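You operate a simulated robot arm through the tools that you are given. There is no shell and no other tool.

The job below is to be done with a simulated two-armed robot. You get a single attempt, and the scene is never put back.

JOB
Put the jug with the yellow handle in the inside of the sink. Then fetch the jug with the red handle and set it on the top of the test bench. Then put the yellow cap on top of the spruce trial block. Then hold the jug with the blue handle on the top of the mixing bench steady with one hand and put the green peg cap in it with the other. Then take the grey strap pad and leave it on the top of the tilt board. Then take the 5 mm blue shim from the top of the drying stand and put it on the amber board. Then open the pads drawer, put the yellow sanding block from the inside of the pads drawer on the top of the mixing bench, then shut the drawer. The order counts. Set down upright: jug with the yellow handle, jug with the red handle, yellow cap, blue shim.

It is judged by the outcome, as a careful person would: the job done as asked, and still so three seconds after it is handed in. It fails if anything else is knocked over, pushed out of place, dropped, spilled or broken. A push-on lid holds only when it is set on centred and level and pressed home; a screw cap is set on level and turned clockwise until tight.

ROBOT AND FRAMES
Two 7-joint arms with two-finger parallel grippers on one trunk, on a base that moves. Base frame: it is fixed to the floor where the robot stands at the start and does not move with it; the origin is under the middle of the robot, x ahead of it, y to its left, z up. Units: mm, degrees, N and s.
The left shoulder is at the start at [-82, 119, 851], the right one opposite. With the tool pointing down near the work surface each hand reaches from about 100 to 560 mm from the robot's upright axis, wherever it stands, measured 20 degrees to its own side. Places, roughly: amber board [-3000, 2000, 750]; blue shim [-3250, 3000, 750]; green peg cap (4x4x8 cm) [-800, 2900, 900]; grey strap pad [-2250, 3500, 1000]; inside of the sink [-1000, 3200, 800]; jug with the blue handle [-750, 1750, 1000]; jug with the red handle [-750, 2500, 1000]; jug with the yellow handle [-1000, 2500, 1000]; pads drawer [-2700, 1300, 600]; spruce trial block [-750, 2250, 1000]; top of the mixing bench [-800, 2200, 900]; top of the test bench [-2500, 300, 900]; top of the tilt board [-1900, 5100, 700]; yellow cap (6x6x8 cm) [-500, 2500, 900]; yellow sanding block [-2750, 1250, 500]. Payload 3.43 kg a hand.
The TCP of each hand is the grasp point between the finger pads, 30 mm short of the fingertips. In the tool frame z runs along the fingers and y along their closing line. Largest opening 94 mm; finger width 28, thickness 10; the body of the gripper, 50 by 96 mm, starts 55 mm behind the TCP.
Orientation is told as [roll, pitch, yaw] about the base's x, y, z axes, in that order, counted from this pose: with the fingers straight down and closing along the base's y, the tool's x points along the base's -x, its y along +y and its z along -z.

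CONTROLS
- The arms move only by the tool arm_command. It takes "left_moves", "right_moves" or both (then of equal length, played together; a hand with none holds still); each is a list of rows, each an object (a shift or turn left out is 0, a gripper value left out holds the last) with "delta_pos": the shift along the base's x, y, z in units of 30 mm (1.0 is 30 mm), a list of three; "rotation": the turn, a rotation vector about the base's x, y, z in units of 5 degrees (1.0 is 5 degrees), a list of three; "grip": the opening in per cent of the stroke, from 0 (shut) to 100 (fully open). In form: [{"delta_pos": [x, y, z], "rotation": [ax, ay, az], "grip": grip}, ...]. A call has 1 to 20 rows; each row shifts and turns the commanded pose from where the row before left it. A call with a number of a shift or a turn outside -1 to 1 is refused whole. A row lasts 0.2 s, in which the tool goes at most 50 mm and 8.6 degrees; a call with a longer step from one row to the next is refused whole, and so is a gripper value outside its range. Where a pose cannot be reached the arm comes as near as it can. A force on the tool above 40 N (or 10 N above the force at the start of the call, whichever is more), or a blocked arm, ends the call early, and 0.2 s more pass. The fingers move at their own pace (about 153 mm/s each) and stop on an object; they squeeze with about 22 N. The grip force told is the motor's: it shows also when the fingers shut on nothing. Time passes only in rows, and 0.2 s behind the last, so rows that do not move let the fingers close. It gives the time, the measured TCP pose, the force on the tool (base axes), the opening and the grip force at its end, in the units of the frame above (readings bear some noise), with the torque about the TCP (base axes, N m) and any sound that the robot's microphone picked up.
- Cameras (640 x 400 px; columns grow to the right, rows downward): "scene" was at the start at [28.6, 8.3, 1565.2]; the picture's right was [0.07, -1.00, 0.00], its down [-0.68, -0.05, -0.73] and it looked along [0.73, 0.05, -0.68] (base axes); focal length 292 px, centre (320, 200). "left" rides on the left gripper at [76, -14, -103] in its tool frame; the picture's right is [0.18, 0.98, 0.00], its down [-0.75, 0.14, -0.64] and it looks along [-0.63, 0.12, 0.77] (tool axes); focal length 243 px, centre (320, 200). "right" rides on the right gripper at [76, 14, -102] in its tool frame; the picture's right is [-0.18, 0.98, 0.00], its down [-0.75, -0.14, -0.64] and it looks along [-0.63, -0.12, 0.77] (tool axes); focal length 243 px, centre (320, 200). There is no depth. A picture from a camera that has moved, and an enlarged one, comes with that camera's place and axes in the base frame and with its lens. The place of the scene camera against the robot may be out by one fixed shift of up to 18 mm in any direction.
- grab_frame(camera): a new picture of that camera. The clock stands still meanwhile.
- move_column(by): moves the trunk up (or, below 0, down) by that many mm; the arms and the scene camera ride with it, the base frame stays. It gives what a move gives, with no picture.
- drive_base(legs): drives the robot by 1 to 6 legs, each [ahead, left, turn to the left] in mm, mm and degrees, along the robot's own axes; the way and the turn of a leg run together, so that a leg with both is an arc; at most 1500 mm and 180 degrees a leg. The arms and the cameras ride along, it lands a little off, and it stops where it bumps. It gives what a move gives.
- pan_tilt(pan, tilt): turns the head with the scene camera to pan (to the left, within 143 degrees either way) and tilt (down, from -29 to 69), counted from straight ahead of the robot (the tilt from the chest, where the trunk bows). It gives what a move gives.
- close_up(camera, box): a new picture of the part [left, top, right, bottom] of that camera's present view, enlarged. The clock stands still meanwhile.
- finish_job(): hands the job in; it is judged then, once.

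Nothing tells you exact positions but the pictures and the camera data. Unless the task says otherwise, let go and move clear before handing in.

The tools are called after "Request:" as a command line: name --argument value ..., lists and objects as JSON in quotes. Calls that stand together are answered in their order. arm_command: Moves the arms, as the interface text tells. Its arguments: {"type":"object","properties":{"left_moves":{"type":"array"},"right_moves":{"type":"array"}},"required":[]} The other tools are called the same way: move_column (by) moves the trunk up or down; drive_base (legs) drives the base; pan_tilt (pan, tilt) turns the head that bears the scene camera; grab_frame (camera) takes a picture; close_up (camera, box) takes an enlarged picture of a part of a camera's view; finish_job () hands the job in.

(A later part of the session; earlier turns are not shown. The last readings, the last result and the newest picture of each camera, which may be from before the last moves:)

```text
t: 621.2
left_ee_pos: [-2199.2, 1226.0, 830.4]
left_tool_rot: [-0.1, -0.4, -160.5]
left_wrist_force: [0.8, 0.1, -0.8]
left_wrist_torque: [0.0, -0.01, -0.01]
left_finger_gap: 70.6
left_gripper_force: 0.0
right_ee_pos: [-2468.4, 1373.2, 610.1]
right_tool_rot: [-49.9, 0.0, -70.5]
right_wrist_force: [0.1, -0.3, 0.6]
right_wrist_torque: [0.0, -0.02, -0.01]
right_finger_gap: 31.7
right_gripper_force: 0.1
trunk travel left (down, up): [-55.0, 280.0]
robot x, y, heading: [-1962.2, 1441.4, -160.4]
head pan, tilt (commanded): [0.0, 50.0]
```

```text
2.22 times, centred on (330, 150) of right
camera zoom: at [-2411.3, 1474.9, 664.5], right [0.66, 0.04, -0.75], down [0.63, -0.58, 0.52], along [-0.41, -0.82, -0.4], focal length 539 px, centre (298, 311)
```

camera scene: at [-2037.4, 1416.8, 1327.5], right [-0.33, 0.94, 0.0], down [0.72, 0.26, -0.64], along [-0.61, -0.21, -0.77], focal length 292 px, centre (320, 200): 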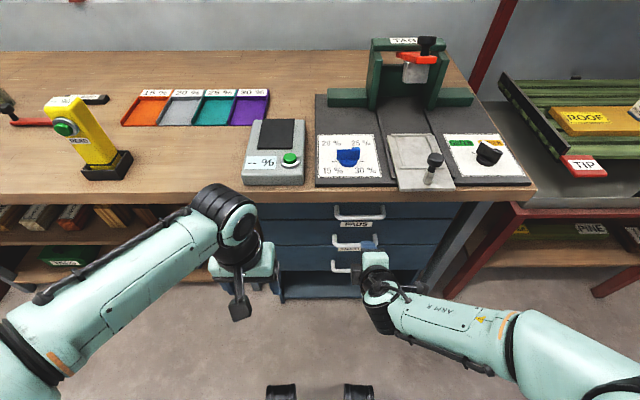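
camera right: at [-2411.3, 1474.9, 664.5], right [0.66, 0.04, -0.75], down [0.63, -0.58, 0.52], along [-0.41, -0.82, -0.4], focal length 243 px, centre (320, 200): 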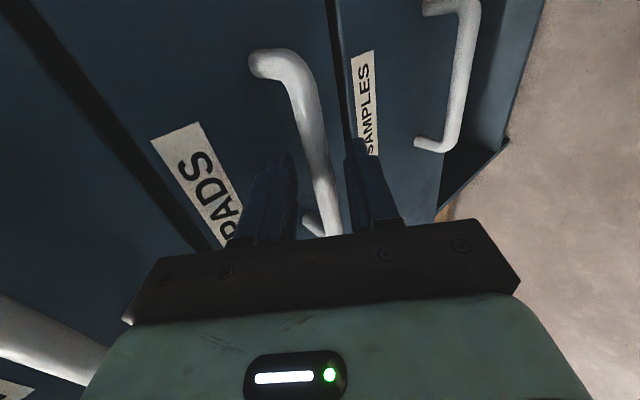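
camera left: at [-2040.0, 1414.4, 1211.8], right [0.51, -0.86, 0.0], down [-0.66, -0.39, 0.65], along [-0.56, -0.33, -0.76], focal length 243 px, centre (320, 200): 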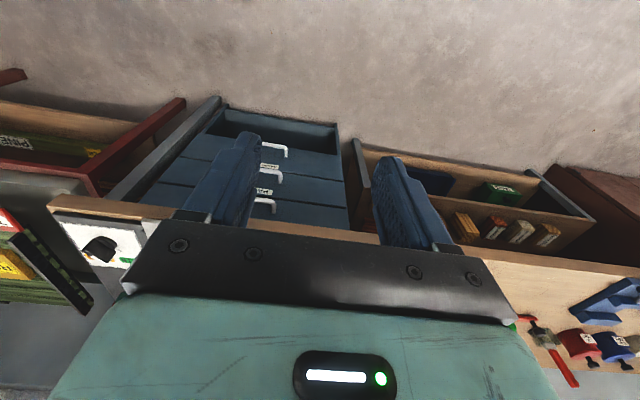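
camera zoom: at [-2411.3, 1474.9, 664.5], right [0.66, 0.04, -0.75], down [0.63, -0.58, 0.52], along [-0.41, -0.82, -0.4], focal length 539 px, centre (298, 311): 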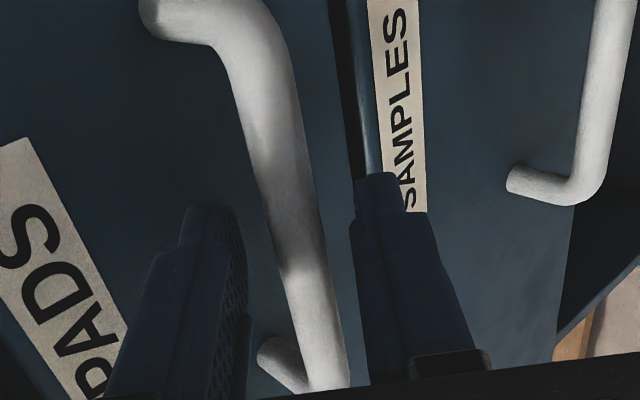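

The bar is centred between the fingers. Grip it.

Request:
arm_command --right_moves '[{"delta_pos": [-0.1, -0.04, -0.09]}, {"delta_pos": [0, 0, 0], "grip": 18}, {"delta_pos": [0, 0, 0], "grip": 0}, {"delta_pos": [0, 0, 0]}, {"delta_pos": [0, 0, 0]}]'

Request:
close_up --camera "right" --box '[240, 60, 420, 240]'

```text
t: 622.4
left_ee_pos: [-2198.9, 1225.1, 831.5]
left_tool_rot: [-0.1, -0.4, -160.5]
left_wrist_force: [0.1, -0.9, 0.1]
left_wrist_torque: [-0.01, -0.02, -0.01]
left_finger_gap: 70.5
left_gripper_force: 0.1
right_ee_pos: [-2471.6, 1372.2, 607.5]
right_tool_rot: [-50.0, 0.0, -70.4]
right_wrist_force: [-1.7, 1.8, 2.9]
right_wrist_torque: [0.92, 0.41, 0.97]
right_finger_gap: 13.6
right_gripper_force: 45.3
trunk travel left (down, up): [-55.0, 280.0]
robot x, y, heading: [-1963.0, 1436.5, -160.5]
head pan, tilt (commanded): [0.0, 50.0]
```

```text
2.22 times, centred on (330, 150) of right
camera zoom: at [-2414.7, 1474.5, 661.9], right [0.66, 0.04, -0.75], down [0.63, -0.58, 0.52], along [-0.41, -0.82, -0.4], focal length 539 px, centre (298, 311)
```

zoom: 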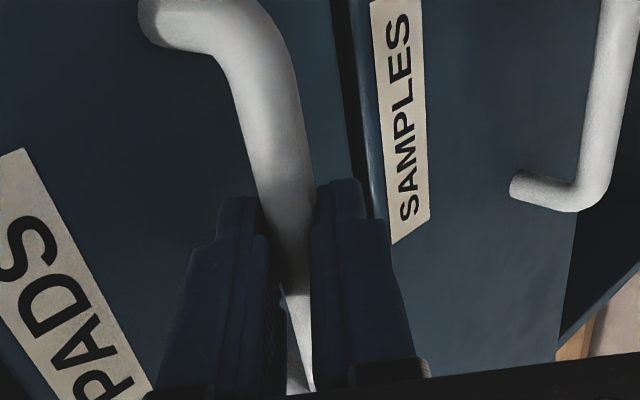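

The bar is gripped. Pull the drawer by driving backward, in steps.

Request:
drive_base --legs '[[-120, 0, 0]]'

Request:
grab_frame --camera "scene"

Request:
grab_frame --camera "right"

```text
t: 623.6
left_ee_pos: [-2081.7, 1266.0, 829.6]
left_tool_rot: [-0.2, -0.5, -160.6]
left_wrist_force: [-0.2, 0.7, -0.4]
left_wrist_torque: [0.0, 0.03, -0.02]
left_finger_gap: 70.5
left_gripper_force: 0.0
right_ee_pos: [-2356.3, 1415.4, 606.3]
right_tool_rot: [-50.0, 0.0, -70.5]
right_wrist_force: [-2.7, 7.0, 5.4]
right_wrist_torque: [0.57, 0.3, 1.18]
right_finger_gap: 13.9
right_gripper_force: 44.9
trunk travel left (down, up): [-55.0, 280.0]
robot x, y, heading: [-1845.4, 1477.6, -160.3]
head pan, tilt (commanded): [0.0, 50.0]
```

```text
taken
camera scene: at [-1920.7, 1458.6, 1327.5], right [-0.33, 0.94, 0.0], down [0.72, 0.26, -0.64], along [-0.61, -0.21, -0.77], focal length 292 px, centre (320, 200)
```

scene: 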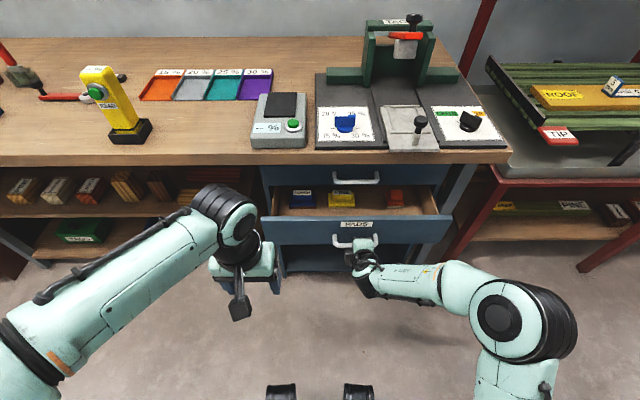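

```text
taken
camera right: at [-2298.4, 1516.6, 661.9], right [0.66, 0.04, -0.75], down [0.63, -0.58, 0.52], along [-0.42, -0.82, -0.4], focal length 243 px, centre (320, 200)
```

right: 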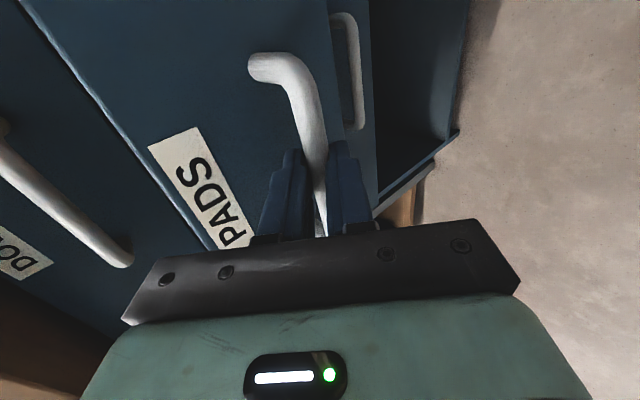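

The drawer is opening: inside are a blue, a yellow and an orange block. Pull further.

Request:
drive_base --legs '[[-130, 0, 0]]'

Request:
grab_frame --camera "scene"

```text
t: 624.9
left_ee_pos: [-1963.4, 1309.1, 830.2]
left_tool_rot: [-0.1, -0.5, -160.6]
left_wrist_force: [0.1, 0.1, -0.2]
left_wrist_torque: [0.0, 0.0, 0.0]
left_finger_gap: 70.4
left_gripper_force: 0.0
right_ee_pos: [-2235.9, 1457.4, 606.0]
right_tool_rot: [-50.1, 0.1, -70.7]
right_wrist_force: [-1.9, 4.7, 2.2]
right_wrist_torque: [0.53, 0.2, 1.25]
right_finger_gap: 13.7
right_gripper_force: 45.3
trunk travel left (down, up): [-55.0, 280.0]
robot x, y, heading: [-1721.9, 1520.3, -160.8]
head pan, tilt (commanded): [0.0, 50.0]
```

```text
taken
camera scene: at [-1800.9, 1501.0, 1327.5], right [-0.33, 0.94, 0.0], down [0.72, 0.25, -0.64], along [-0.61, -0.21, -0.77], focal length 292 px, centre (320, 200)
```

scene: 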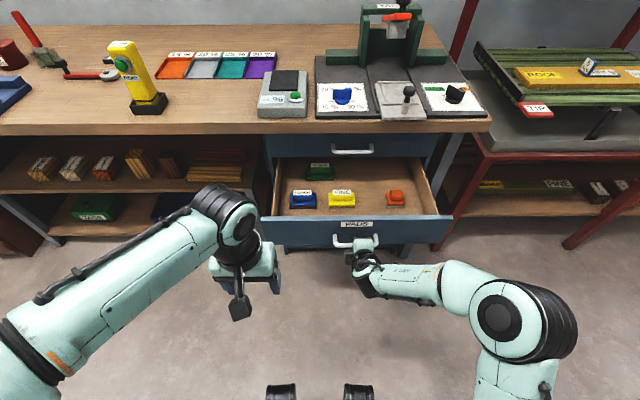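

Request:
drive_base --legs '[[-90, 0, 0.3]]'

Request:
grab_frame --camera "scene"

Request:
grab_frame --camera "right"

```text
t: 626.0
left_ee_pos: [-1878.6, 1338.5, 830.6]
left_tool_rot: [0.0, -0.5, -160.4]
left_wrist_force: [0.5, -0.8, -0.4]
left_wrist_torque: [0.02, 0.0, 0.01]
left_finger_gap: 70.3
left_gripper_force: 0.2
right_ee_pos: [-2155.3, 1488.7, 606.1]
right_tool_rot: [-50.1, 0.2, -70.7]
right_wrist_force: [-6.1, 17.1, 2.9]
right_wrist_torque: [0.97, 0.4, 0.76]
right_finger_gap: 13.8
right_gripper_force: 44.6
trunk travel left (down, up): [-55.0, 280.0]
robot x, y, heading: [-1639.2, 1549.6, -160.4]
head pan, tilt (commanded): [0.0, 50.0]
```

```text
taken
camera scene: at [-1718.5, 1531.0, 1327.5], right [-0.34, 0.94, 0.0], down [0.72, 0.26, -0.64], along [-0.61, -0.22, -0.77], focal length 292 px, centre (320, 200)
```

scene: 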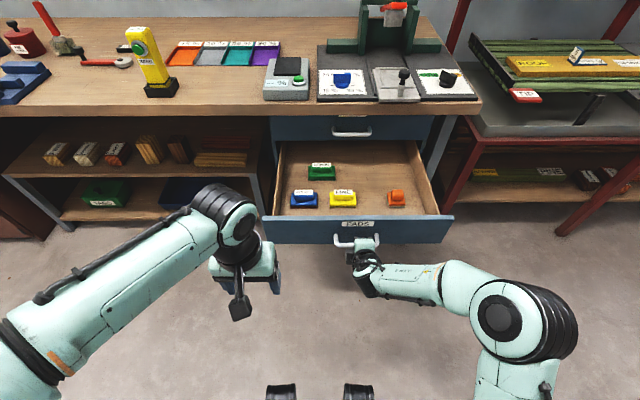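

```text
taken
camera right: at [-2097.2, 1589.3, 661.9], right [0.65, 0.04, -0.75], down [0.63, -0.58, 0.52], along [-0.42, -0.81, -0.4], focal length 243 px, centre (320, 200)
```

right: 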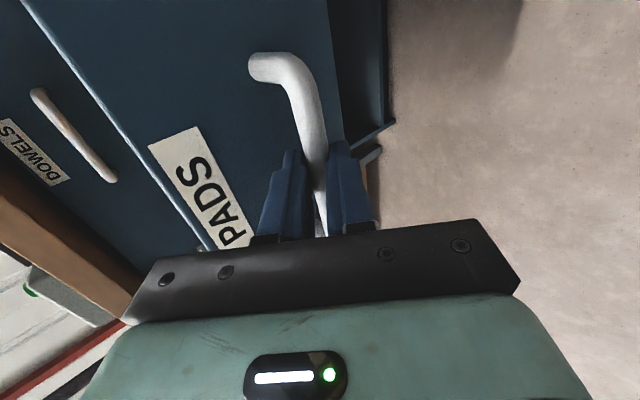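

The drawer is open ~340 mm. Let me zoom on the contents, then release the handle and retreat.

Request:
close_up --camera "scene" --box '[260, 150, 450, 260]'

Request:
arm_command --right_moves '[{"delta_pos": [0, 0, 0], "grip": 25}, {"delta_pos": [0, 0, 0], "grip": 38}, {"delta_pos": [0, 0, 0]}, {"delta_pos": [0.4, 0.142, 0.356]}, {"delta_pos": [0.4, 0.142, 0.356]}, {"delta_pos": [0.5, 0.178, 0.445]}, {"delta_pos": [0.5, 0.178, 0.445]}, {"delta_pos": [0.5, 0.178, 0.6]}, {"delta_pos": [0.3, 0.1, 1]}, {"delta_pos": [0, 0, 1]}, {"delta_pos": [0, 0, 1]}, {"delta_pos": [0, 0, 1]}, {"delta_pos": [0, 0, 0]}]'

Request:
grab_frame --camera "scene"

```text
3.37 times, centred on (355, 205) of scene
camera zoom: at [-1718.5, 1531.0, 1327.5], right [-0.34, 0.94, 0.0], down [0.72, 0.26, -0.64], along [-0.61, -0.22, -0.77], focal length 985 px, centre (202, 183)
```

zoom: 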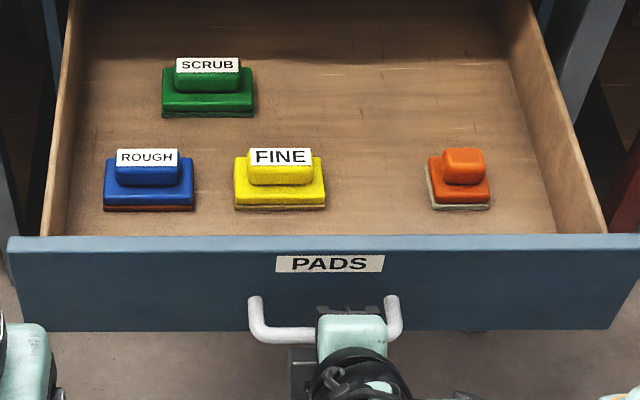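

```text
t: 628.8
left_ee_pos: [-1879.2, 1337.5, 830.7]
left_tool_rot: [-0.1, -0.5, -160.3]
left_wrist_force: [-0.3, 1.4, -0.3]
left_wrist_torque: [0.02, 0.03, -0.02]
left_finger_gap: 70.5
left_gripper_force: 0.0
right_ee_pos: [-2076.4, 1515.6, 793.3]
right_tool_rot: [-50.0, 0.3, -70.6]
right_wrist_force: [0.9, -0.7, 0.7]
right_wrist_torque: [0.0, -0.02, 0.0]
right_finger_gap: 35.7
right_gripper_force: 0.1
trunk travel left (down, up): [-55.0, 280.0]
robot x, y, heading: [-1642.4, 1550.6, -160.1]
head pan, tilt (commanded): [0.0, 50.0]
```

```text
taken
camera scene: at [-1718.6, 1529.7, 1327.5], right [-0.34, 0.94, 0.0], down [0.72, 0.26, -0.64], along [-0.6, -0.22, -0.77], focal length 292 px, centre (320, 200)
```

scene: 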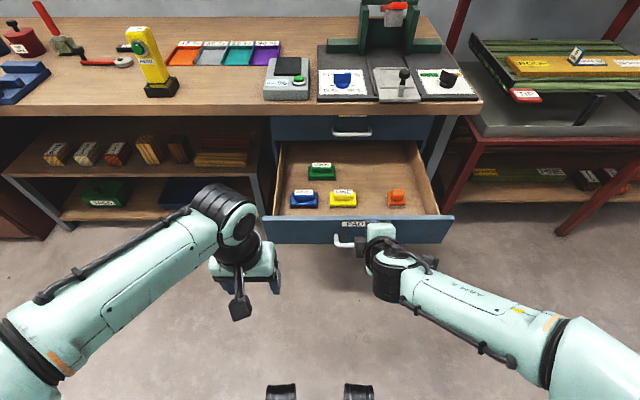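

The yellow block ("FINE") has a handle block on top. The drawer stays open. I'll shift right and forward so the left hand is above it.

Request:
drive_base --legs '[[0, -196, 0], [240, 0, 0]]'

Request:
grab_frame --camera "left"

Request:
pan_tilt --pan 5 --tilt 60

Request:
grab_frame --camera "scene"

```text
t: 632.6
left_ee_pos: [-2179.0, 1437.9, 830.2]
left_tool_rot: [-0.1, -0.6, -160.3]
left_wrist_force: [-0.3, 0.9, -0.4]
left_wrist_torque: [0.03, 0.0, 0.01]
left_finger_gap: 70.4
left_gripper_force: 0.1
right_ee_pos: [-2374.9, 1616.2, 792.1]
right_tool_rot: [-50.1, 0.3, -70.6]
right_wrist_force: [-0.5, 0.8, -0.4]
right_wrist_torque: [0.0, 0.01, -0.01]
right_finger_gap: 35.9
right_gripper_force: 0.0
trunk travel left (down, up): [-55.0, 280.0]
robot x, y, heading: [-1937.2, 1651.6, -160.4]
head pan, tilt (commanded): [0.0, 50.0]
```

```text
taken
camera left: at [-2110.6, 1478.3, 931.6], right [0.5, -0.86, 0.0], down [-0.66, -0.39, 0.65], along [-0.56, -0.32, -0.76], focal length 243 px, centre (320, 200)
```

left: 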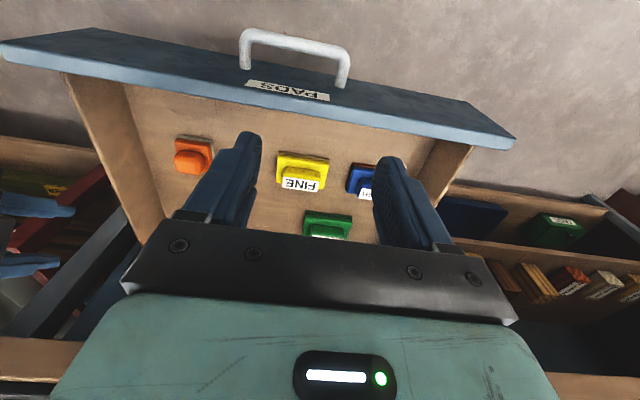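

```text
t: 633.3
left_ee_pos: [-2177.0, 1439.5, 829.6]
left_tool_rot: [-0.1, -0.5, -160.4]
left_wrist_force: [-0.2, -0.2, -0.2]
left_wrist_torque: [0.0, -0.01, -0.01]
left_finger_gap: 70.7
left_gripper_force: 0.1
right_ee_pos: [-2375.0, 1615.8, 792.6]
right_tool_rot: [-50.0, 0.3, -70.7]
right_wrist_force: [-0.3, 0.2, 0.6]
right_wrist_torque: [0.02, -0.01, -0.01]
right_finger_gap: 35.6
right_gripper_force: 0.1
trunk travel left (down, up): [-55.0, 280.0]
robot x, y, heading: [-1943.4, 1647.3, -160.3]
head pan, tilt (commanded): [5.0, 60.0]
```

```text
taken
camera scene: at [-2004.7, 1628.1, 1315.0], right [-0.42, 0.91, 0.0], down [0.79, 0.36, -0.5], along [-0.45, -0.21, -0.87], focal length 292 px, centre (320, 200)
```

scene: 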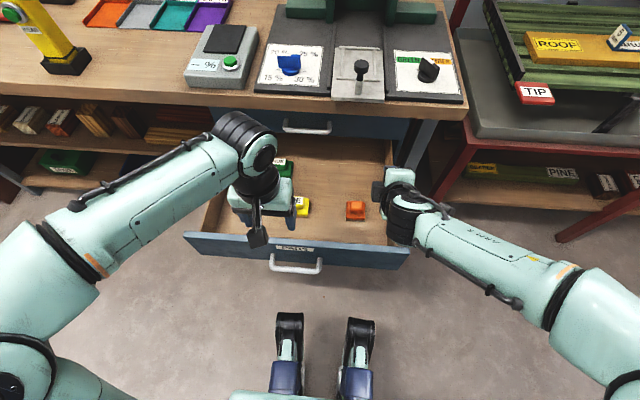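

Request:
close_up --camera "left" --box '[240, 130, 380, 220]'

```text
4.44 times, centred on (310, 175) of left
camera zoom: at [-2110.2, 1478.5, 931.6], right [0.5, -0.86, 0.0], down [-0.66, -0.39, 0.65], along [-0.56, -0.32, -0.76], focal length 1078 px, centre (364, 311)
```

zoom: 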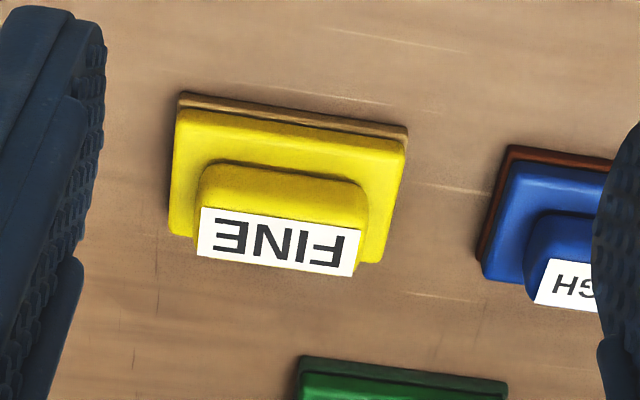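

Move the left hand above the block with the fingers opened, then re-measure.

Request:
arm_command --left_moves '[{"delta_pos": [-0.913, -0.313, -0.4], "grip": 96}, {"delta_pos": [-0.913, -0.313, -0.4]}, {"delta_pos": [-0.913, -0.313, -0.4]}, {"delta_pos": [-0.913, -0.313, -0.4]}, {"delta_pos": [-0.913, -0.313, -0.4]}, {"delta_pos": [0, 0, 0]}]'

Request:
grab_frame --camera "left"

Request:
close_up --camera "left" --box '[220, 40, 420, 170]'

Request:
grab_frame --camera "scene"

```text
t: 634.7
left_ee_pos: [-2317.1, 1391.1, 774.1]
left_tool_rot: [-0.1, -0.5, -160.3]
left_wrist_force: [0.0, 0.5, -0.5]
left_wrist_torque: [-0.02, 0.02, 0.02]
left_finger_gap: 90.2
left_gripper_force: 0.0
right_ee_pos: [-2376.2, 1618.0, 792.6]
right_tool_rot: [-50.0, 0.3, -70.7]
right_wrist_force: [0.0, 0.1, 0.6]
right_wrist_torque: [0.03, -0.01, 0.01]
right_finger_gap: 35.8
right_gripper_force: 0.1
trunk travel left (down, up): [-55.0, 280.0]
robot x, y, heading: [-1938.4, 1649.8, -160.2]
head pan, tilt (commanded): [5.0, 60.0]
```

```text
taken
camera left: at [-2249.3, 1431.4, 874.9], right [0.5, -0.86, 0.0], down [-0.66, -0.39, 0.65], along [-0.56, -0.33, -0.76], focal length 243 px, centre (320, 200)
```

left: 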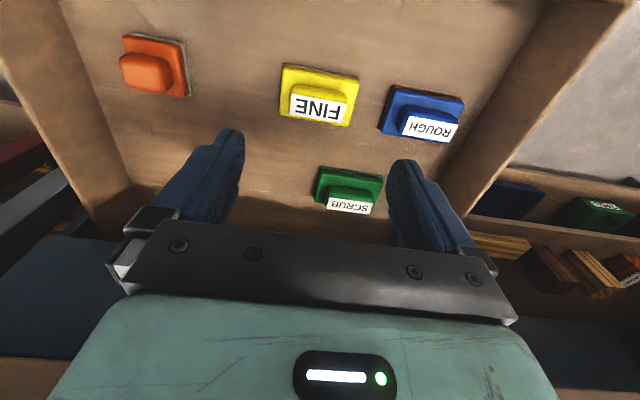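

```text
3.08 times, centred on (320, 105) of left
camera zoom: at [-2249.3, 1431.4, 874.9], right [0.5, -0.86, 0.0], down [-0.66, -0.39, 0.65], along [-0.56, -0.33, -0.76], focal length 746 px, centre (320, 492)
```

zoom: 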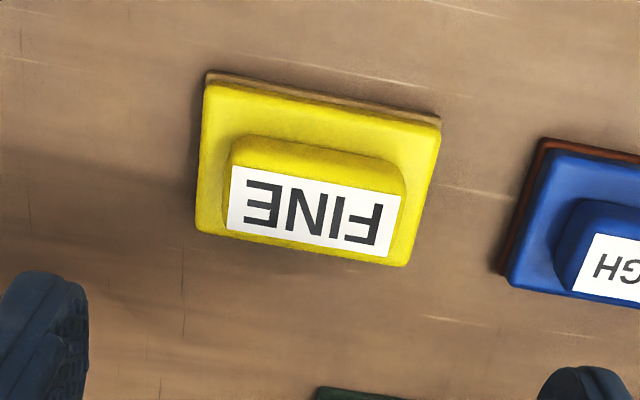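

```text
taken
camera scene: at [-2004.5, 1628.2, 1315.0], right [-0.42, 0.91, 0.0], down [0.79, 0.36, -0.5], along [-0.45, -0.21, -0.87], focal length 292 px, centre (320, 200)
```

scene: 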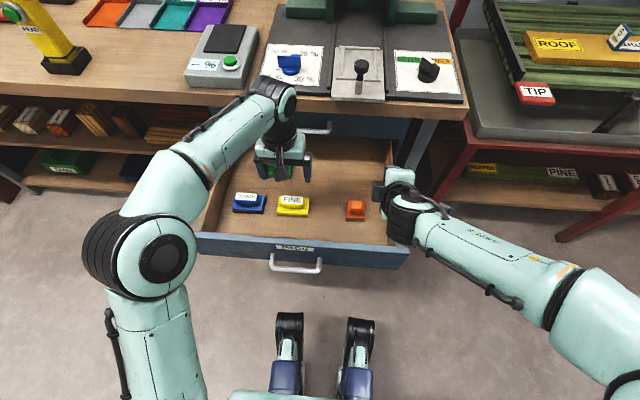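

Handle top of the yellow block is at (-2333, 1385, 601). Shift and descend.

Request:
arm_command --left_moves '[{"delta_pos": [-0.53, -0.2, 0]}, {"delta_pos": [0, 0, -0.8]}, {"delta_pos": [0, 0, -0.8]}, {"delta_pos": [0, 0, -0.8]}, {"delta_pos": [0, 0, -0.8]}, {"delta_pos": [0, 0, -0.8]}, {"delta_pos": [0, 0, -0.7]}, {"delta_pos": [0, 0, 0]}]'

Request:
grab_frame --camera "left"

```text
t: 636.5
left_ee_pos: [-2332.5, 1386.2, 629.0]
left_tool_rot: [-0.1, -0.6, -160.3]
left_wrist_force: [-0.6, -0.4, 0.2]
left_wrist_torque: [0.0, -0.01, 0.02]
left_finger_gap: 90.1
left_gripper_force: 0.1
right_ee_pos: [-2375.6, 1617.4, 792.3]
right_tool_rot: [-50.1, 0.3, -70.7]
right_wrist_force: [0.5, 0.0, 0.1]
right_wrist_torque: [0.0, 0.06, 0.02]
right_finger_gap: 35.9
right_gripper_force: 0.0
trunk travel left (down, up): [-55.0, 280.0]
robot x, y, heading: [-1940.5, 1648.6, -160.5]
head pan, tilt (commanded): [5.0, 60.0]
```

```text
taken
camera left: at [-2264.6, 1426.4, 730.9], right [0.5, -0.86, 0.0], down [-0.66, -0.39, 0.65], along [-0.56, -0.32, -0.76], focal length 243 px, centre (320, 200)
```

left: 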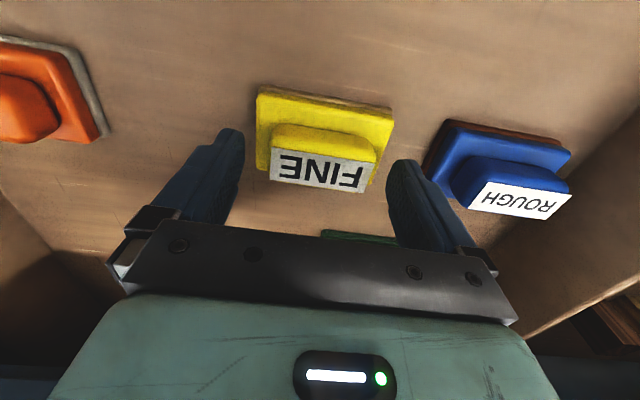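

Request:
arm_command --left_moves '[{"delta_pos": [0, 0, -0.15]}, {"delta_pos": [0, 0, -0.15]}, {"delta_pos": [0, 0, -0.1]}, {"delta_pos": [0, 0, 0]}]'

```text
t: 637.5
left_ee_pos: [-2330.1, 1385.5, 617.5]
left_tool_rot: [-0.1, -0.5, -160.3]
left_wrist_force: [-0.2, 0.3, 1.0]
left_wrist_torque: [-0.03, -0.04, 0.02]
left_finger_gap: 90.1
left_gripper_force: 0.1
right_ee_pos: [-2374.9, 1616.3, 792.0]
right_tool_rot: [-50.1, 0.3, -70.7]
right_wrist_force: [1.0, -0.1, -0.4]
right_wrist_torque: [-0.01, 0.0, 0.0]
right_finger_gap: 35.6
right_gripper_force: 0.1
trunk travel left (down, up): [-55.0, 280.0]
robot x, y, heading: [-1937.6, 1655.4, -160.2]
head pan, tilt (commanded): [5.0, 60.0]
```

Request:
arm_command --left_moves '[{"delta_pos": [0, 0, -0.1]}, {"delta_pos": [0, 0, 0]}]'

Request:
grab_frame --camera "left"

```text
t: 638.1
left_ee_pos: [-2330.9, 1384.8, 613.4]
left_tool_rot: [-0.1, -0.6, -160.4]
left_wrist_force: [1.4, -0.2, 0.6]
left_wrist_torque: [0.01, 0.04, 0.02]
left_finger_gap: 90.2
left_gripper_force: 0.1
right_ee_pos: [-2374.6, 1617.2, 791.8]
right_tool_rot: [-50.0, 0.3, -70.7]
right_wrist_force: [0.4, -0.5, -0.7]
right_wrist_torque: [0.02, 0.02, -0.04]
right_finger_gap: 35.7
right_gripper_force: 0.0
trunk travel left (down, up): [-55.0, 280.0]
robot x, y, heading: [-1944.1, 1652.6, -160.3]
head pan, tilt (commanded): [5.0, 60.0]
```

```text
taken
camera left: at [-2263.0, 1425.9, 715.4], right [0.5, -0.86, 0.0], down [-0.66, -0.39, 0.65], along [-0.56, -0.32, -0.76], focal length 243 px, centre (320, 200)
```

left: 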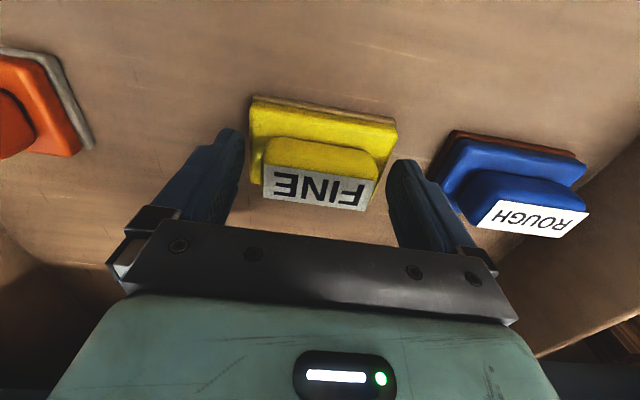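

Close on the block's handle.

Request:
arm_command --left_moves '[{"delta_pos": [0, 0, 0], "grip": 75}, {"delta_pos": [0, 0, 0], "grip": 65}, {"delta_pos": [0, 0, 0], "grip": 0}, {"delta_pos": [0, 0, 0]}, {"delta_pos": [0, 0, 0]}]'

Request:
grab_frame --camera "left"

```text
t: 639.3
left_ee_pos: [-2329.2, 1386.0, 614.6]
left_tool_rot: [-0.2, -0.5, -160.2]
left_wrist_force: [0.1, -0.1, 1.7]
left_wrist_torque: [-0.06, -0.01, 0.07]
left_finger_gap: 68.5
left_gripper_force: 21.3
right_ee_pos: [-2374.7, 1616.5, 792.3]
right_tool_rot: [-50.1, 0.3, -70.7]
right_wrist_force: [0.1, -0.2, 0.5]
right_wrist_torque: [0.01, 0.05, -0.05]
right_finger_gap: 35.8
right_gripper_force: 0.1
trunk travel left (down, up): [-55.0, 280.0]
robot x, y, heading: [-1940.5, 1653.8, -160.3]
head pan, tilt (commanded): [5.0, 60.0]
```

```text
taken
camera left: at [-2263.0, 1425.8, 715.6], right [0.5, -0.86, 0.0], down [-0.66, -0.39, 0.65], along [-0.56, -0.32, -0.76], focal length 243 px, centre (320, 200)
```

left: 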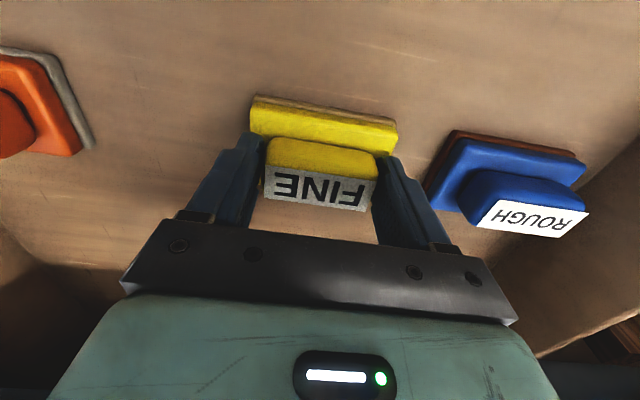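

Gripped. Lift slowly.

Request:
arm_command --left_moves '[{"delta_pos": [0, 0, 0.3]}, {"delta_pos": [0, 0, 0.5]}, {"delta_pos": [0, 0, 0.7]}, {"delta_pos": [0, 0, 0.9]}, {"delta_pos": [0, 0, 0.9]}, {"delta_pos": [0, 0, 0.9]}, {"delta_pos": [0, 0, 0.9]}, {"delta_pos": [0, 0, 0]}]'

Request:
grab_frame --camera "left"

Request:
grab_frame --camera "scene"

```text
t: 641.1
left_ee_pos: [-2328.9, 1384.2, 768.2]
left_tool_rot: [-0.1, -0.5, -160.3]
left_wrist_force: [-0.3, 0.1, -1.7]
left_wrist_torque: [0.01, 0.0, 0.03]
left_finger_gap: 68.7
left_gripper_force: 22.4
right_ee_pos: [-2375.4, 1617.2, 792.7]
right_tool_rot: [-50.2, 0.3, -70.6]
right_wrist_force: [1.0, -0.7, -0.4]
right_wrist_torque: [0.01, -0.01, 0.01]
right_finger_gap: 35.6
right_gripper_force: 0.1
trunk travel left (down, up): [-55.0, 280.0]
robot x, y, heading: [-1939.1, 1649.3, -160.3]
head pan, tilt (commanded): [5.0, 60.0]
```

```text
taken
camera left: at [-2261.8, 1424.5, 870.0], right [0.5, -0.86, 0.0], down [-0.66, -0.39, 0.65], along [-0.56, -0.32, -0.76], focal length 243 px, centre (320, 200)
```

left: 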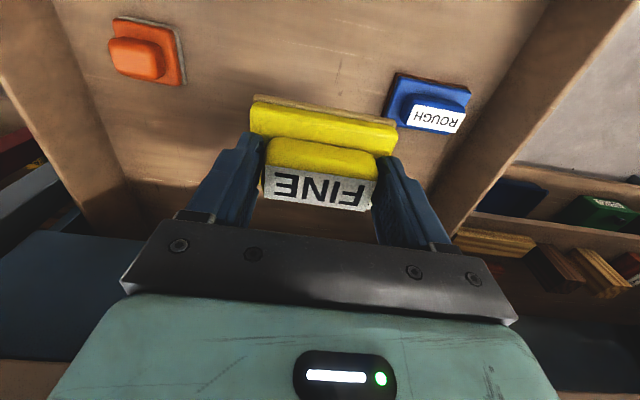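

```text
taken
camera scene: at [-2004.8, 1628.1, 1314.9], right [-0.42, 0.91, 0.0], down [0.79, 0.36, -0.5], along [-0.45, -0.21, -0.87], focal length 292 px, centre (320, 200)
```

scene: 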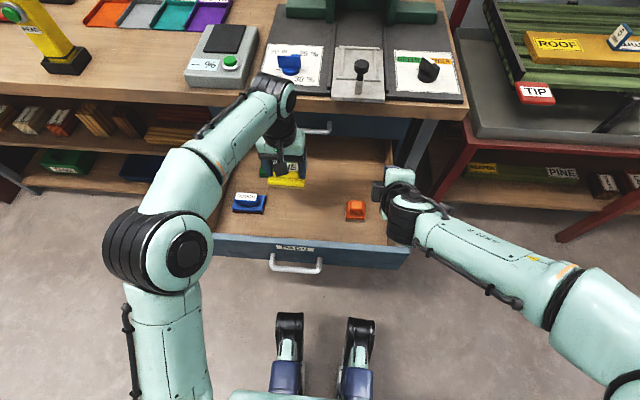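

The yellow block is held. Back off, raise the trunk, and turn around to the mixing bench.

Request:
drive_base --legs '[[-300, 0, 0]]'

Request:
move_column --by 280

Request:
drive_base --legs '[[0, 0, 90], [0, 0, 90], [0, 360, 0]]'

Request:
pan_tilt --pan 5 --tilt 45

Request:
grab_frame --camera "scene"

Request:
grab_frame --camera "left"

```text
t: 643.1
left_ee_pos: [-2041.1, 1486.6, 767.8]
left_tool_rot: [-0.1, -0.5, -160.3]
left_wrist_force: [-0.7, -0.4, -1.0]
left_wrist_torque: [-0.01, -0.01, -0.01]
left_finger_gap: 68.5
left_gripper_force: 22.6
right_ee_pos: [-2089.0, 1719.4, 791.9]
right_tool_rot: [-50.1, 0.2, -70.7]
right_wrist_force: [0.8, 0.0, 0.0]
right_wrist_torque: [-0.02, -0.02, 0.0]
right_finger_gap: 35.6
right_gripper_force: 0.0
trunk travel left (down, up): [-55.0, 280.0]
robot x, y, heading: [-1653.1, 1752.5, -160.2]
head pan, tilt (commanded): [5.0, 60.0]
```

```text
t: 646.0
left_ee_pos: [-2042.1, 1487.0, 1047.1]
left_tool_rot: [-0.1, -0.5, -160.3]
left_wrist_force: [0.5, -0.6, -0.8]
left_wrist_torque: [0.0, 0.01, -0.02]
left_finger_gap: 68.8
left_gripper_force: 21.5
right_ee_pos: [-2088.6, 1719.7, 1072.4]
right_tool_rot: [-50.1, 0.3, -70.7]
right_wrist_force: [0.5, -0.7, 0.2]
right_wrist_torque: [-0.02, 0.03, 0.01]
right_finger_gap: 35.5
right_gripper_force: 0.2
trunk travel left (down, up): [-335.0, 0.0]
robot x, y, heading: [-1654.5, 1756.3, -160.4]
head pan, tilt (commanded): [5.0, 60.0]
```

```text
t: 657.4
left_ee_pos: [-1390.8, 2360.8, 1048.1]
left_tool_rot: [-0.1, -0.5, 20.1]
left_wrist_force: [-0.1, -0.2, -1.4]
left_wrist_torque: [-0.02, 0.01, -0.01]
left_finger_gap: 64.2
left_gripper_force: 22.4
right_ee_pos: [-1344.8, 2127.4, 1071.6]
right_tool_rot: [-50.1, 0.3, 109.8]
right_wrist_force: [-0.5, 0.1, -0.4]
right_wrist_torque: [0.02, -0.02, 0.04]
right_finger_gap: 35.9
right_gripper_force: 0.1
trunk travel left (down, up): [-335.0, 0.0]
robot x, y, heading: [-1777.5, 2087.1, 20.4]
head pan, tilt (commanded): [5.0, 60.0]
```

```text
t: 658.1
left_ee_pos: [-1392.8, 2359.9, 1048.1]
left_tool_rot: [-0.2, -0.5, 20.0]
left_wrist_force: [0.1, -0.9, -0.9]
left_wrist_torque: [0.01, -0.03, -0.02]
left_finger_gap: 64.2
left_gripper_force: 22.1
right_ee_pos: [-1343.9, 2129.2, 1071.8]
right_tool_rot: [-50.2, 0.2, 109.8]
right_wrist_force: [-0.4, 0.4, 0.0]
right_wrist_torque: [-0.01, -0.01, -0.02]
right_finger_gap: 35.8
right_gripper_force: 0.0
trunk travel left (down, up): [-335.0, 0.0]
robot x, y, heading: [-1776.9, 2087.7, 20.4]
head pan, tilt (commanded): [5.0, 45.0]
```

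```text
taken
camera scene: at [-1756.2, 2111.6, 1625.8], right [0.43, -0.9, 0.0], down [-0.64, -0.3, -0.71], along [0.64, 0.3, -0.71], focal length 292 px, centre (320, 200)
```

scene: 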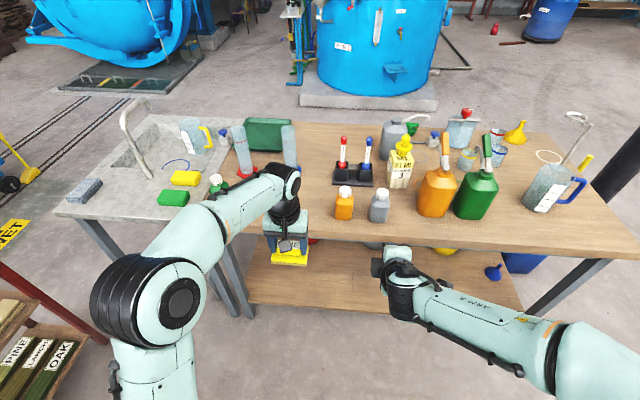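

```text
taken
camera left: at [-1460.1, 2321.3, 1149.7], right [-0.51, 0.86, 0.0], down [0.65, 0.39, 0.65], along [0.56, 0.33, -0.76], focal length 243 px, centre (320, 200)
```

left: 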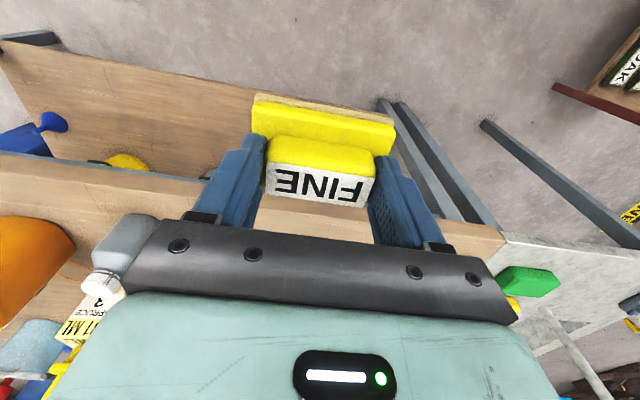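

Held. Drive forward so the block is over the free west side of the mixing bench.

Request:
drive_base --legs '[[295, 0, 0]]'

Request:
grab_frame --camera "left"

Request:
pan_tilt --pan 10 --tilt 55

Request:
grab_frame --camera "scene"

```text
t: 660.1
left_ee_pos: [-1124.6, 2464.6, 1047.5]
left_tool_rot: [-0.1, -0.6, 20.7]
left_wrist_force: [0.4, 0.2, -0.6]
left_wrist_torque: [-0.03, -0.02, 0.02]
left_finger_gap: 64.2
left_gripper_force: 21.5
right_ee_pos: [-1075.8, 2233.2, 1071.7]
right_tool_rot: [-50.1, 0.3, 110.4]
right_wrist_force: [-0.1, -0.3, -0.7]
right_wrist_torque: [0.01, -0.02, 0.02]
right_finger_gap: 35.9
right_gripper_force: 0.1
trunk travel left (down, up): [-335.0, 0.0]
robot x, y, heading: [-1508.6, 2188.6, 20.7]
head pan, tilt (commanded): [5.0, 45.0]
```

```text
taken
camera left: at [-1192.9, 2425.1, 1149.4], right [-0.52, 0.85, 0.0], down [0.65, 0.4, 0.65], along [0.55, 0.34, -0.76], focal length 243 px, centre (320, 200)
```

left: 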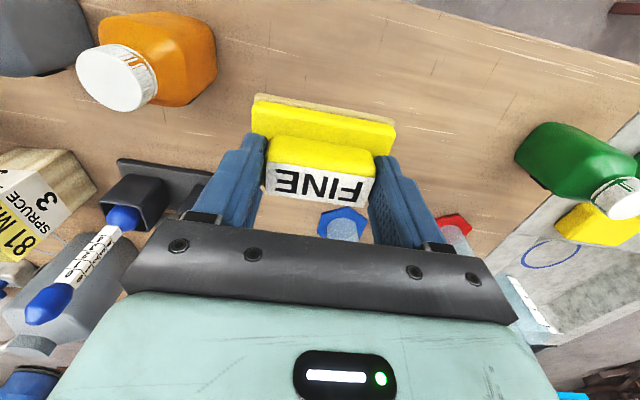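

```text
t: 660.8
left_ee_pos: [-1124.8, 2465.0, 1047.9]
left_tool_rot: [-0.1, -0.5, 20.8]
left_wrist_force: [-0.2, 0.2, -0.6]
left_wrist_torque: [0.01, 0.01, 0.02]
left_finger_gap: 64.2
left_gripper_force: 21.7
right_ee_pos: [-1074.2, 2233.2, 1071.7]
right_tool_rot: [-50.2, 0.3, 110.3]
right_wrist_force: [-0.1, 0.6, 0.0]
right_wrist_torque: [-0.03, -0.03, 0.01]
right_finger_gap: 35.4
right_gripper_force: 0.1
trunk travel left (down, up): [-335.0, 0.0]
robot x, y, heading: [-1508.4, 2189.4, 20.9]
head pan, tilt (commanded): [10.0, 55.0]
```

```text
taken
camera scene: at [-1497.3, 2214.5, 1612.5], right [0.51, -0.86, 0.0], down [-0.7, -0.42, -0.57], along [0.49, 0.29, -0.82], focal length 292 px, centre (320, 200)
```

scene: 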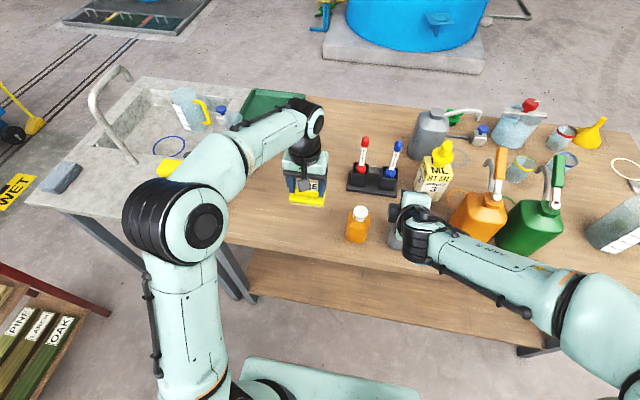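

The spot below is clear. Lower the block to the bench.

Request:
arm_command --left_moves '[{"delta_pos": [0, 0, -0.8]}, {"delta_pos": [0, 0, -0.8]}, {"delta_pos": [0, 0, -0.8]}, {"delta_pos": [0, 0, -0.8]}, {"delta_pos": [0, 0, -0.5]}, {"delta_pos": [0, 0, 0]}]'

Request:
arm_command --left_moves '[{"delta_pos": [0, 0, -0.2]}, {"delta_pos": [0, 0, -0.15]}, {"delta_pos": [0, 0, 0]}]'

Request:
close_up --camera "scene" --box '[240, 130, 400, 260]'

```text
t: 662.2
left_ee_pos: [-1123.6, 2464.4, 936.5]
left_tool_rot: [-0.1, -0.5, 20.7]
left_wrist_force: [-0.1, 0.0, -0.8]
left_wrist_torque: [0.03, 0.01, 0.02]
left_finger_gap: 64.3
left_gripper_force: 21.9
right_ee_pos: [-1075.3, 2233.5, 1071.6]
right_tool_rot: [-50.2, 0.4, 110.4]
right_wrist_force: [-0.9, -0.4, -0.3]
right_wrist_torque: [0.03, 0.01, -0.05]
right_finger_gap: 35.9
right_gripper_force: 0.1
trunk travel left (down, up): [-335.0, 0.0]
robot x, y, heading: [-1504.7, 2190.0, 20.7]
head pan, tilt (commanded): [10.0, 55.0]
```

```text
t: 663.0
left_ee_pos: [-1125.5, 2464.6, 926.0]
left_tool_rot: [-0.1, -0.6, 20.7]
left_wrist_force: [0.8, 0.2, -1.0]
left_wrist_torque: [0.0, 0.01, -0.02]
left_finger_gap: 64.2
left_gripper_force: 21.6
right_ee_pos: [-1073.8, 2233.6, 1072.6]
right_tool_rot: [-50.1, 0.4, 110.4]
right_wrist_force: [-0.2, 0.4, 0.1]
right_wrist_torque: [0.01, -0.01, 0.01]
right_finger_gap: 35.8
right_gripper_force: 0.0
trunk travel left (down, up): [-335.0, 0.0]
robot x, y, heading: [-1510.1, 2190.5, 20.6]
head pan, tilt (commanded): [10.0, 55.0]
```

```text
3.08 times, centred on (320, 195) of scene
camera zoom: at [-1497.6, 2214.4, 1612.4], right [0.51, -0.86, 0.0], down [-0.7, -0.42, -0.57], along [0.49, 0.29, -0.82], focal length 900 px, centre (320, 215)
```

zoom: 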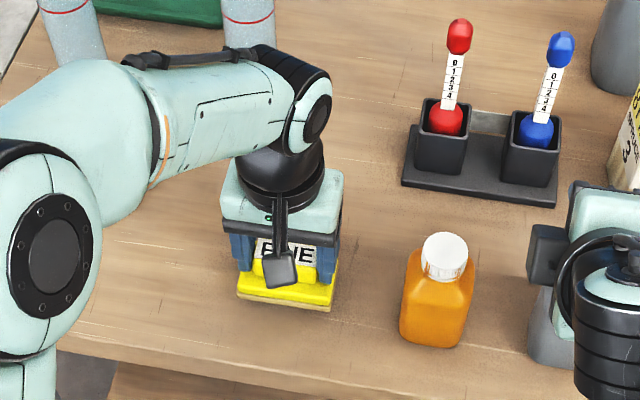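

Request:
arm_command --left_moves '[{"delta_pos": [0, 0, -0.15]}, {"delta_pos": [0, 0, -0.15]}, {"delta_pos": [0, 0, 0]}]'

Request:
arm_command --left_moves '[{"delta_pos": [0, 0, -0.13]}, {"delta_pos": [0, 0, 0]}]'

```text
t: 663.8
left_ee_pos: [-1125.3, 2465.6, 918.4]
left_tool_rot: [-0.1, -0.6, 20.8]
left_wrist_force: [-0.2, -0.4, -0.8]
left_wrist_torque: [-0.03, 0.04, -0.01]
left_finger_gap: 64.3
left_gripper_force: 22.0
right_ee_pos: [-1075.0, 2232.8, 1072.9]
right_tool_rot: [-50.1, 0.3, 110.3]
right_wrist_force: [0.8, -0.3, -1.1]
right_wrist_torque: [0.04, 0.03, 0.0]
right_finger_gap: 35.7
right_gripper_force: 0.1
trunk travel left (down, up): [-335.0, 0.0]
robot x, y, heading: [-1507.9, 2193.3, 21.0]
head pan, tilt (commanded): [10.0, 55.0]
```

```text
t: 664.4
left_ee_pos: [-1124.4, 2463.0, 916.9]
left_tool_rot: [-0.1, -0.7, 20.7]
left_wrist_force: [-0.8, 2.0, 17.5]
left_wrist_torque: [0.07, 0.24, 0.02]
left_finger_gap: 64.6
left_gripper_force: 21.9
right_ee_pos: [-1075.1, 2231.9, 1073.6]
right_tool_rot: [-50.3, 0.3, 110.3]
right_wrist_force: [-1.4, 0.1, -0.7]
right_wrist_torque: [0.01, 0.0, -0.01]
right_finger_gap: 35.9
right_gripper_force: 0.1
trunk travel left (down, up): [-335.0, 0.0]
robot x, y, heading: [-1510.3, 2193.5, 20.9]
head pan, tilt (commanded): [10.0, 55.0]
```

Contact (17.5 N). Release and rise.

Request:
arm_command --left_moves '[{"delta_pos": [0, 0, 0.07]}, {"delta_pos": [0, 0, 0], "grip": 80}, {"delta_pos": [0, 0, 0], "grip": 95}, {"delta_pos": [0, 0, 0]}, {"delta_pos": [0, 0, 0.4]}, {"delta_pos": [0, 0, 0.8]}, {"delta_pos": [0, 0, 1]}, {"delta_pos": [0, 0, 1]}, {"delta_pos": [0, 0, 1]}, {"delta_pos": [0, 0, 1]}, {"delta_pos": [0, 0, 0]}]'

Request:
grab_frame --camera "left"

Request:
close_up --camera "scene" --box '[240, 130, 400, 260]'

```text
t: 666.8
left_ee_pos: [-1126.0, 2465.2, 1071.2]
left_tool_rot: [-0.1, -0.5, 20.7]
left_wrist_force: [0.7, -0.2, 0.3]
left_wrist_torque: [-0.02, 0.02, 0.01]
left_finger_gap: 89.4
left_gripper_force: 0.0
right_ee_pos: [-1074.2, 2233.4, 1071.3]
right_tool_rot: [-50.1, 0.3, 110.3]
right_wrist_force: [0.3, 0.3, 0.2]
right_wrist_torque: [0.01, -0.01, -0.02]
right_finger_gap: 36.0
right_gripper_force: 0.0
trunk travel left (down, up): [-335.0, 0.0]
robot x, y, heading: [-1504.7, 2194.4, 20.9]
head pan, tilt (commanded): [10.0, 55.0]
```

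```text
taken
camera left: at [-1193.6, 2425.0, 1171.7], right [-0.52, 0.85, 0.0], down [0.65, 0.4, 0.65], along [0.56, 0.33, -0.76], focal length 243 px, centre (320, 200)
```

left: 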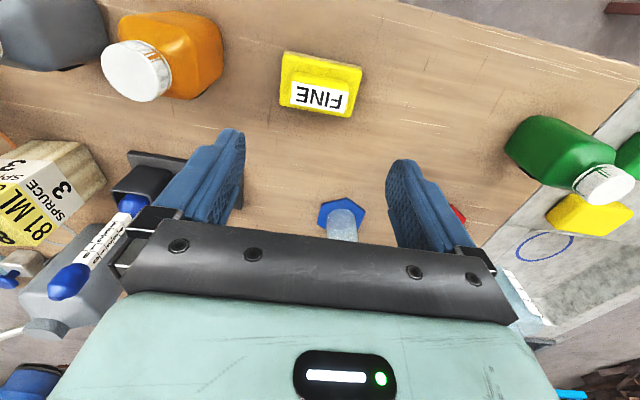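

```text
3.08 times, centred on (320, 195) of scene
camera zoom: at [-1497.6, 2214.4, 1612.4], right [0.51, -0.86, 0.0], down [-0.7, -0.42, -0.57], along [0.49, 0.29, -0.82], focal length 900 px, centre (320, 215)
```

zoom: 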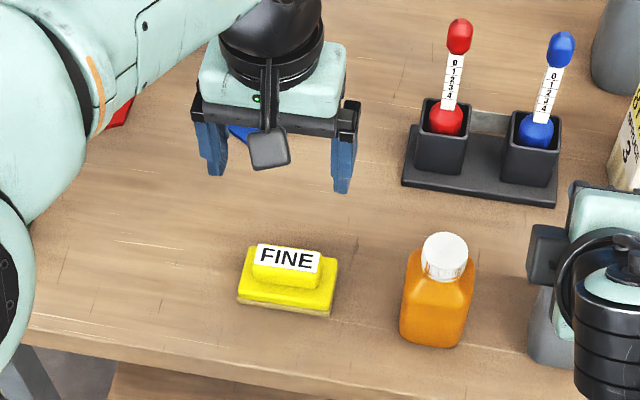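

The yellow sanding block is on the mixing bench. Now go back and shut the drawer: back off, turn around, and line up with the handle.

Request:
drive_base --legs '[[-310, 0, 0], [0, 0, 90], [0, 0, 89], [0, 555, 0]]'

Request:
move_column --by -280

Request:
pan_tilt --pan 0 --tilt 45

Request:
grab_frame --camera "scene"

Request:
grab_frame --camera "right"

```text
t: 681.7
left_ee_pos: [-1951.2, 1265.3, 1070.3]
left_tool_rot: [-0.1, -0.4, -156.6]
left_wrist_force: [-0.1, 0.2, 0.4]
left_wrist_torque: [0.0, -0.04, 0.01]
left_finger_gap: 89.1
left_gripper_force: 0.1
right_ee_pos: [-2012.6, 1494.1, 1072.3]
right_tool_rot: [-50.0, 0.3, -67.0]
right_wrist_force: [0.3, -0.1, 0.4]
right_wrist_torque: [0.0, 0.0, -0.01]
right_finger_gap: 35.7
right_gripper_force: 0.0
trunk travel left (down, up): [-335.0, 0.0]
robot x, y, heading: [-1582.3, 1558.8, -156.7]
head pan, tilt (commanded): [10.0, 55.0]
```

```text
t: 684.5
left_ee_pos: [-1951.7, 1265.1, 790.2]
left_tool_rot: [0.0, -0.4, -156.7]
left_wrist_force: [-0.4, -0.1, 0.5]
left_wrist_torque: [0.03, -0.03, 0.0]
left_finger_gap: 89.2
left_gripper_force: 0.0
right_ee_pos: [-2013.4, 1494.0, 793.0]
right_tool_rot: [-50.1, 0.2, -67.0]
right_wrist_force: [0.3, 0.3, -0.6]
right_wrist_torque: [0.02, 0.01, 0.01]
right_finger_gap: 35.7
right_gripper_force: 0.1
trunk travel left (down, up): [-55.0, 280.0]
robot x, y, heading: [-1584.2, 1554.6, -156.5]
head pan, tilt (commanded): [10.0, 55.0]
```

```text
t: 685.3
left_ee_pos: [-1951.4, 1264.6, 790.8]
left_tool_rot: [-0.2, -0.5, -156.6]
left_wrist_force: [1.2, 0.4, 0.7]
left_wrist_torque: [0.03, 0.0, 0.0]
left_finger_gap: 89.5
left_gripper_force: 0.1
right_ee_pos: [-2013.1, 1493.6, 791.9]
right_tool_rot: [-50.1, 0.2, -67.0]
right_wrist_force: [0.5, 0.7, 0.2]
right_wrist_torque: [-0.02, 0.0, 0.03]
right_finger_gap: 35.9
right_gripper_force: 0.1
trunk travel left (down, up): [-55.0, 280.0]
robot x, y, heading: [-1582.1, 1557.8, -156.4]
head pan, tilt (commanded): [0.0, 45.0]
```

```text
taken
camera scene: at [-1660.0, 1529.2, 1334.4], right [-0.4, 0.92, 0.0], down [0.65, 0.28, -0.71], along [-0.65, -0.28, -0.71], focal length 292 px, centre (320, 200)
```

scene: 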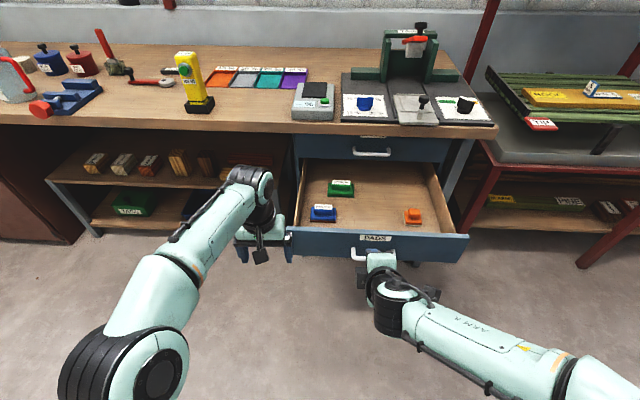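

```text
taken
camera right: at [-1961.8, 1598.7, 847.6], right [0.65, 0.08, -0.75], down [0.67, -0.54, 0.52], along [-0.37, -0.84, -0.4], focal length 243 px, centre (320, 200)
```

right: 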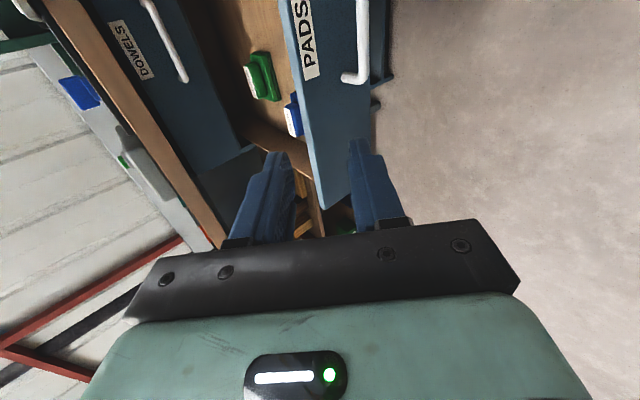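

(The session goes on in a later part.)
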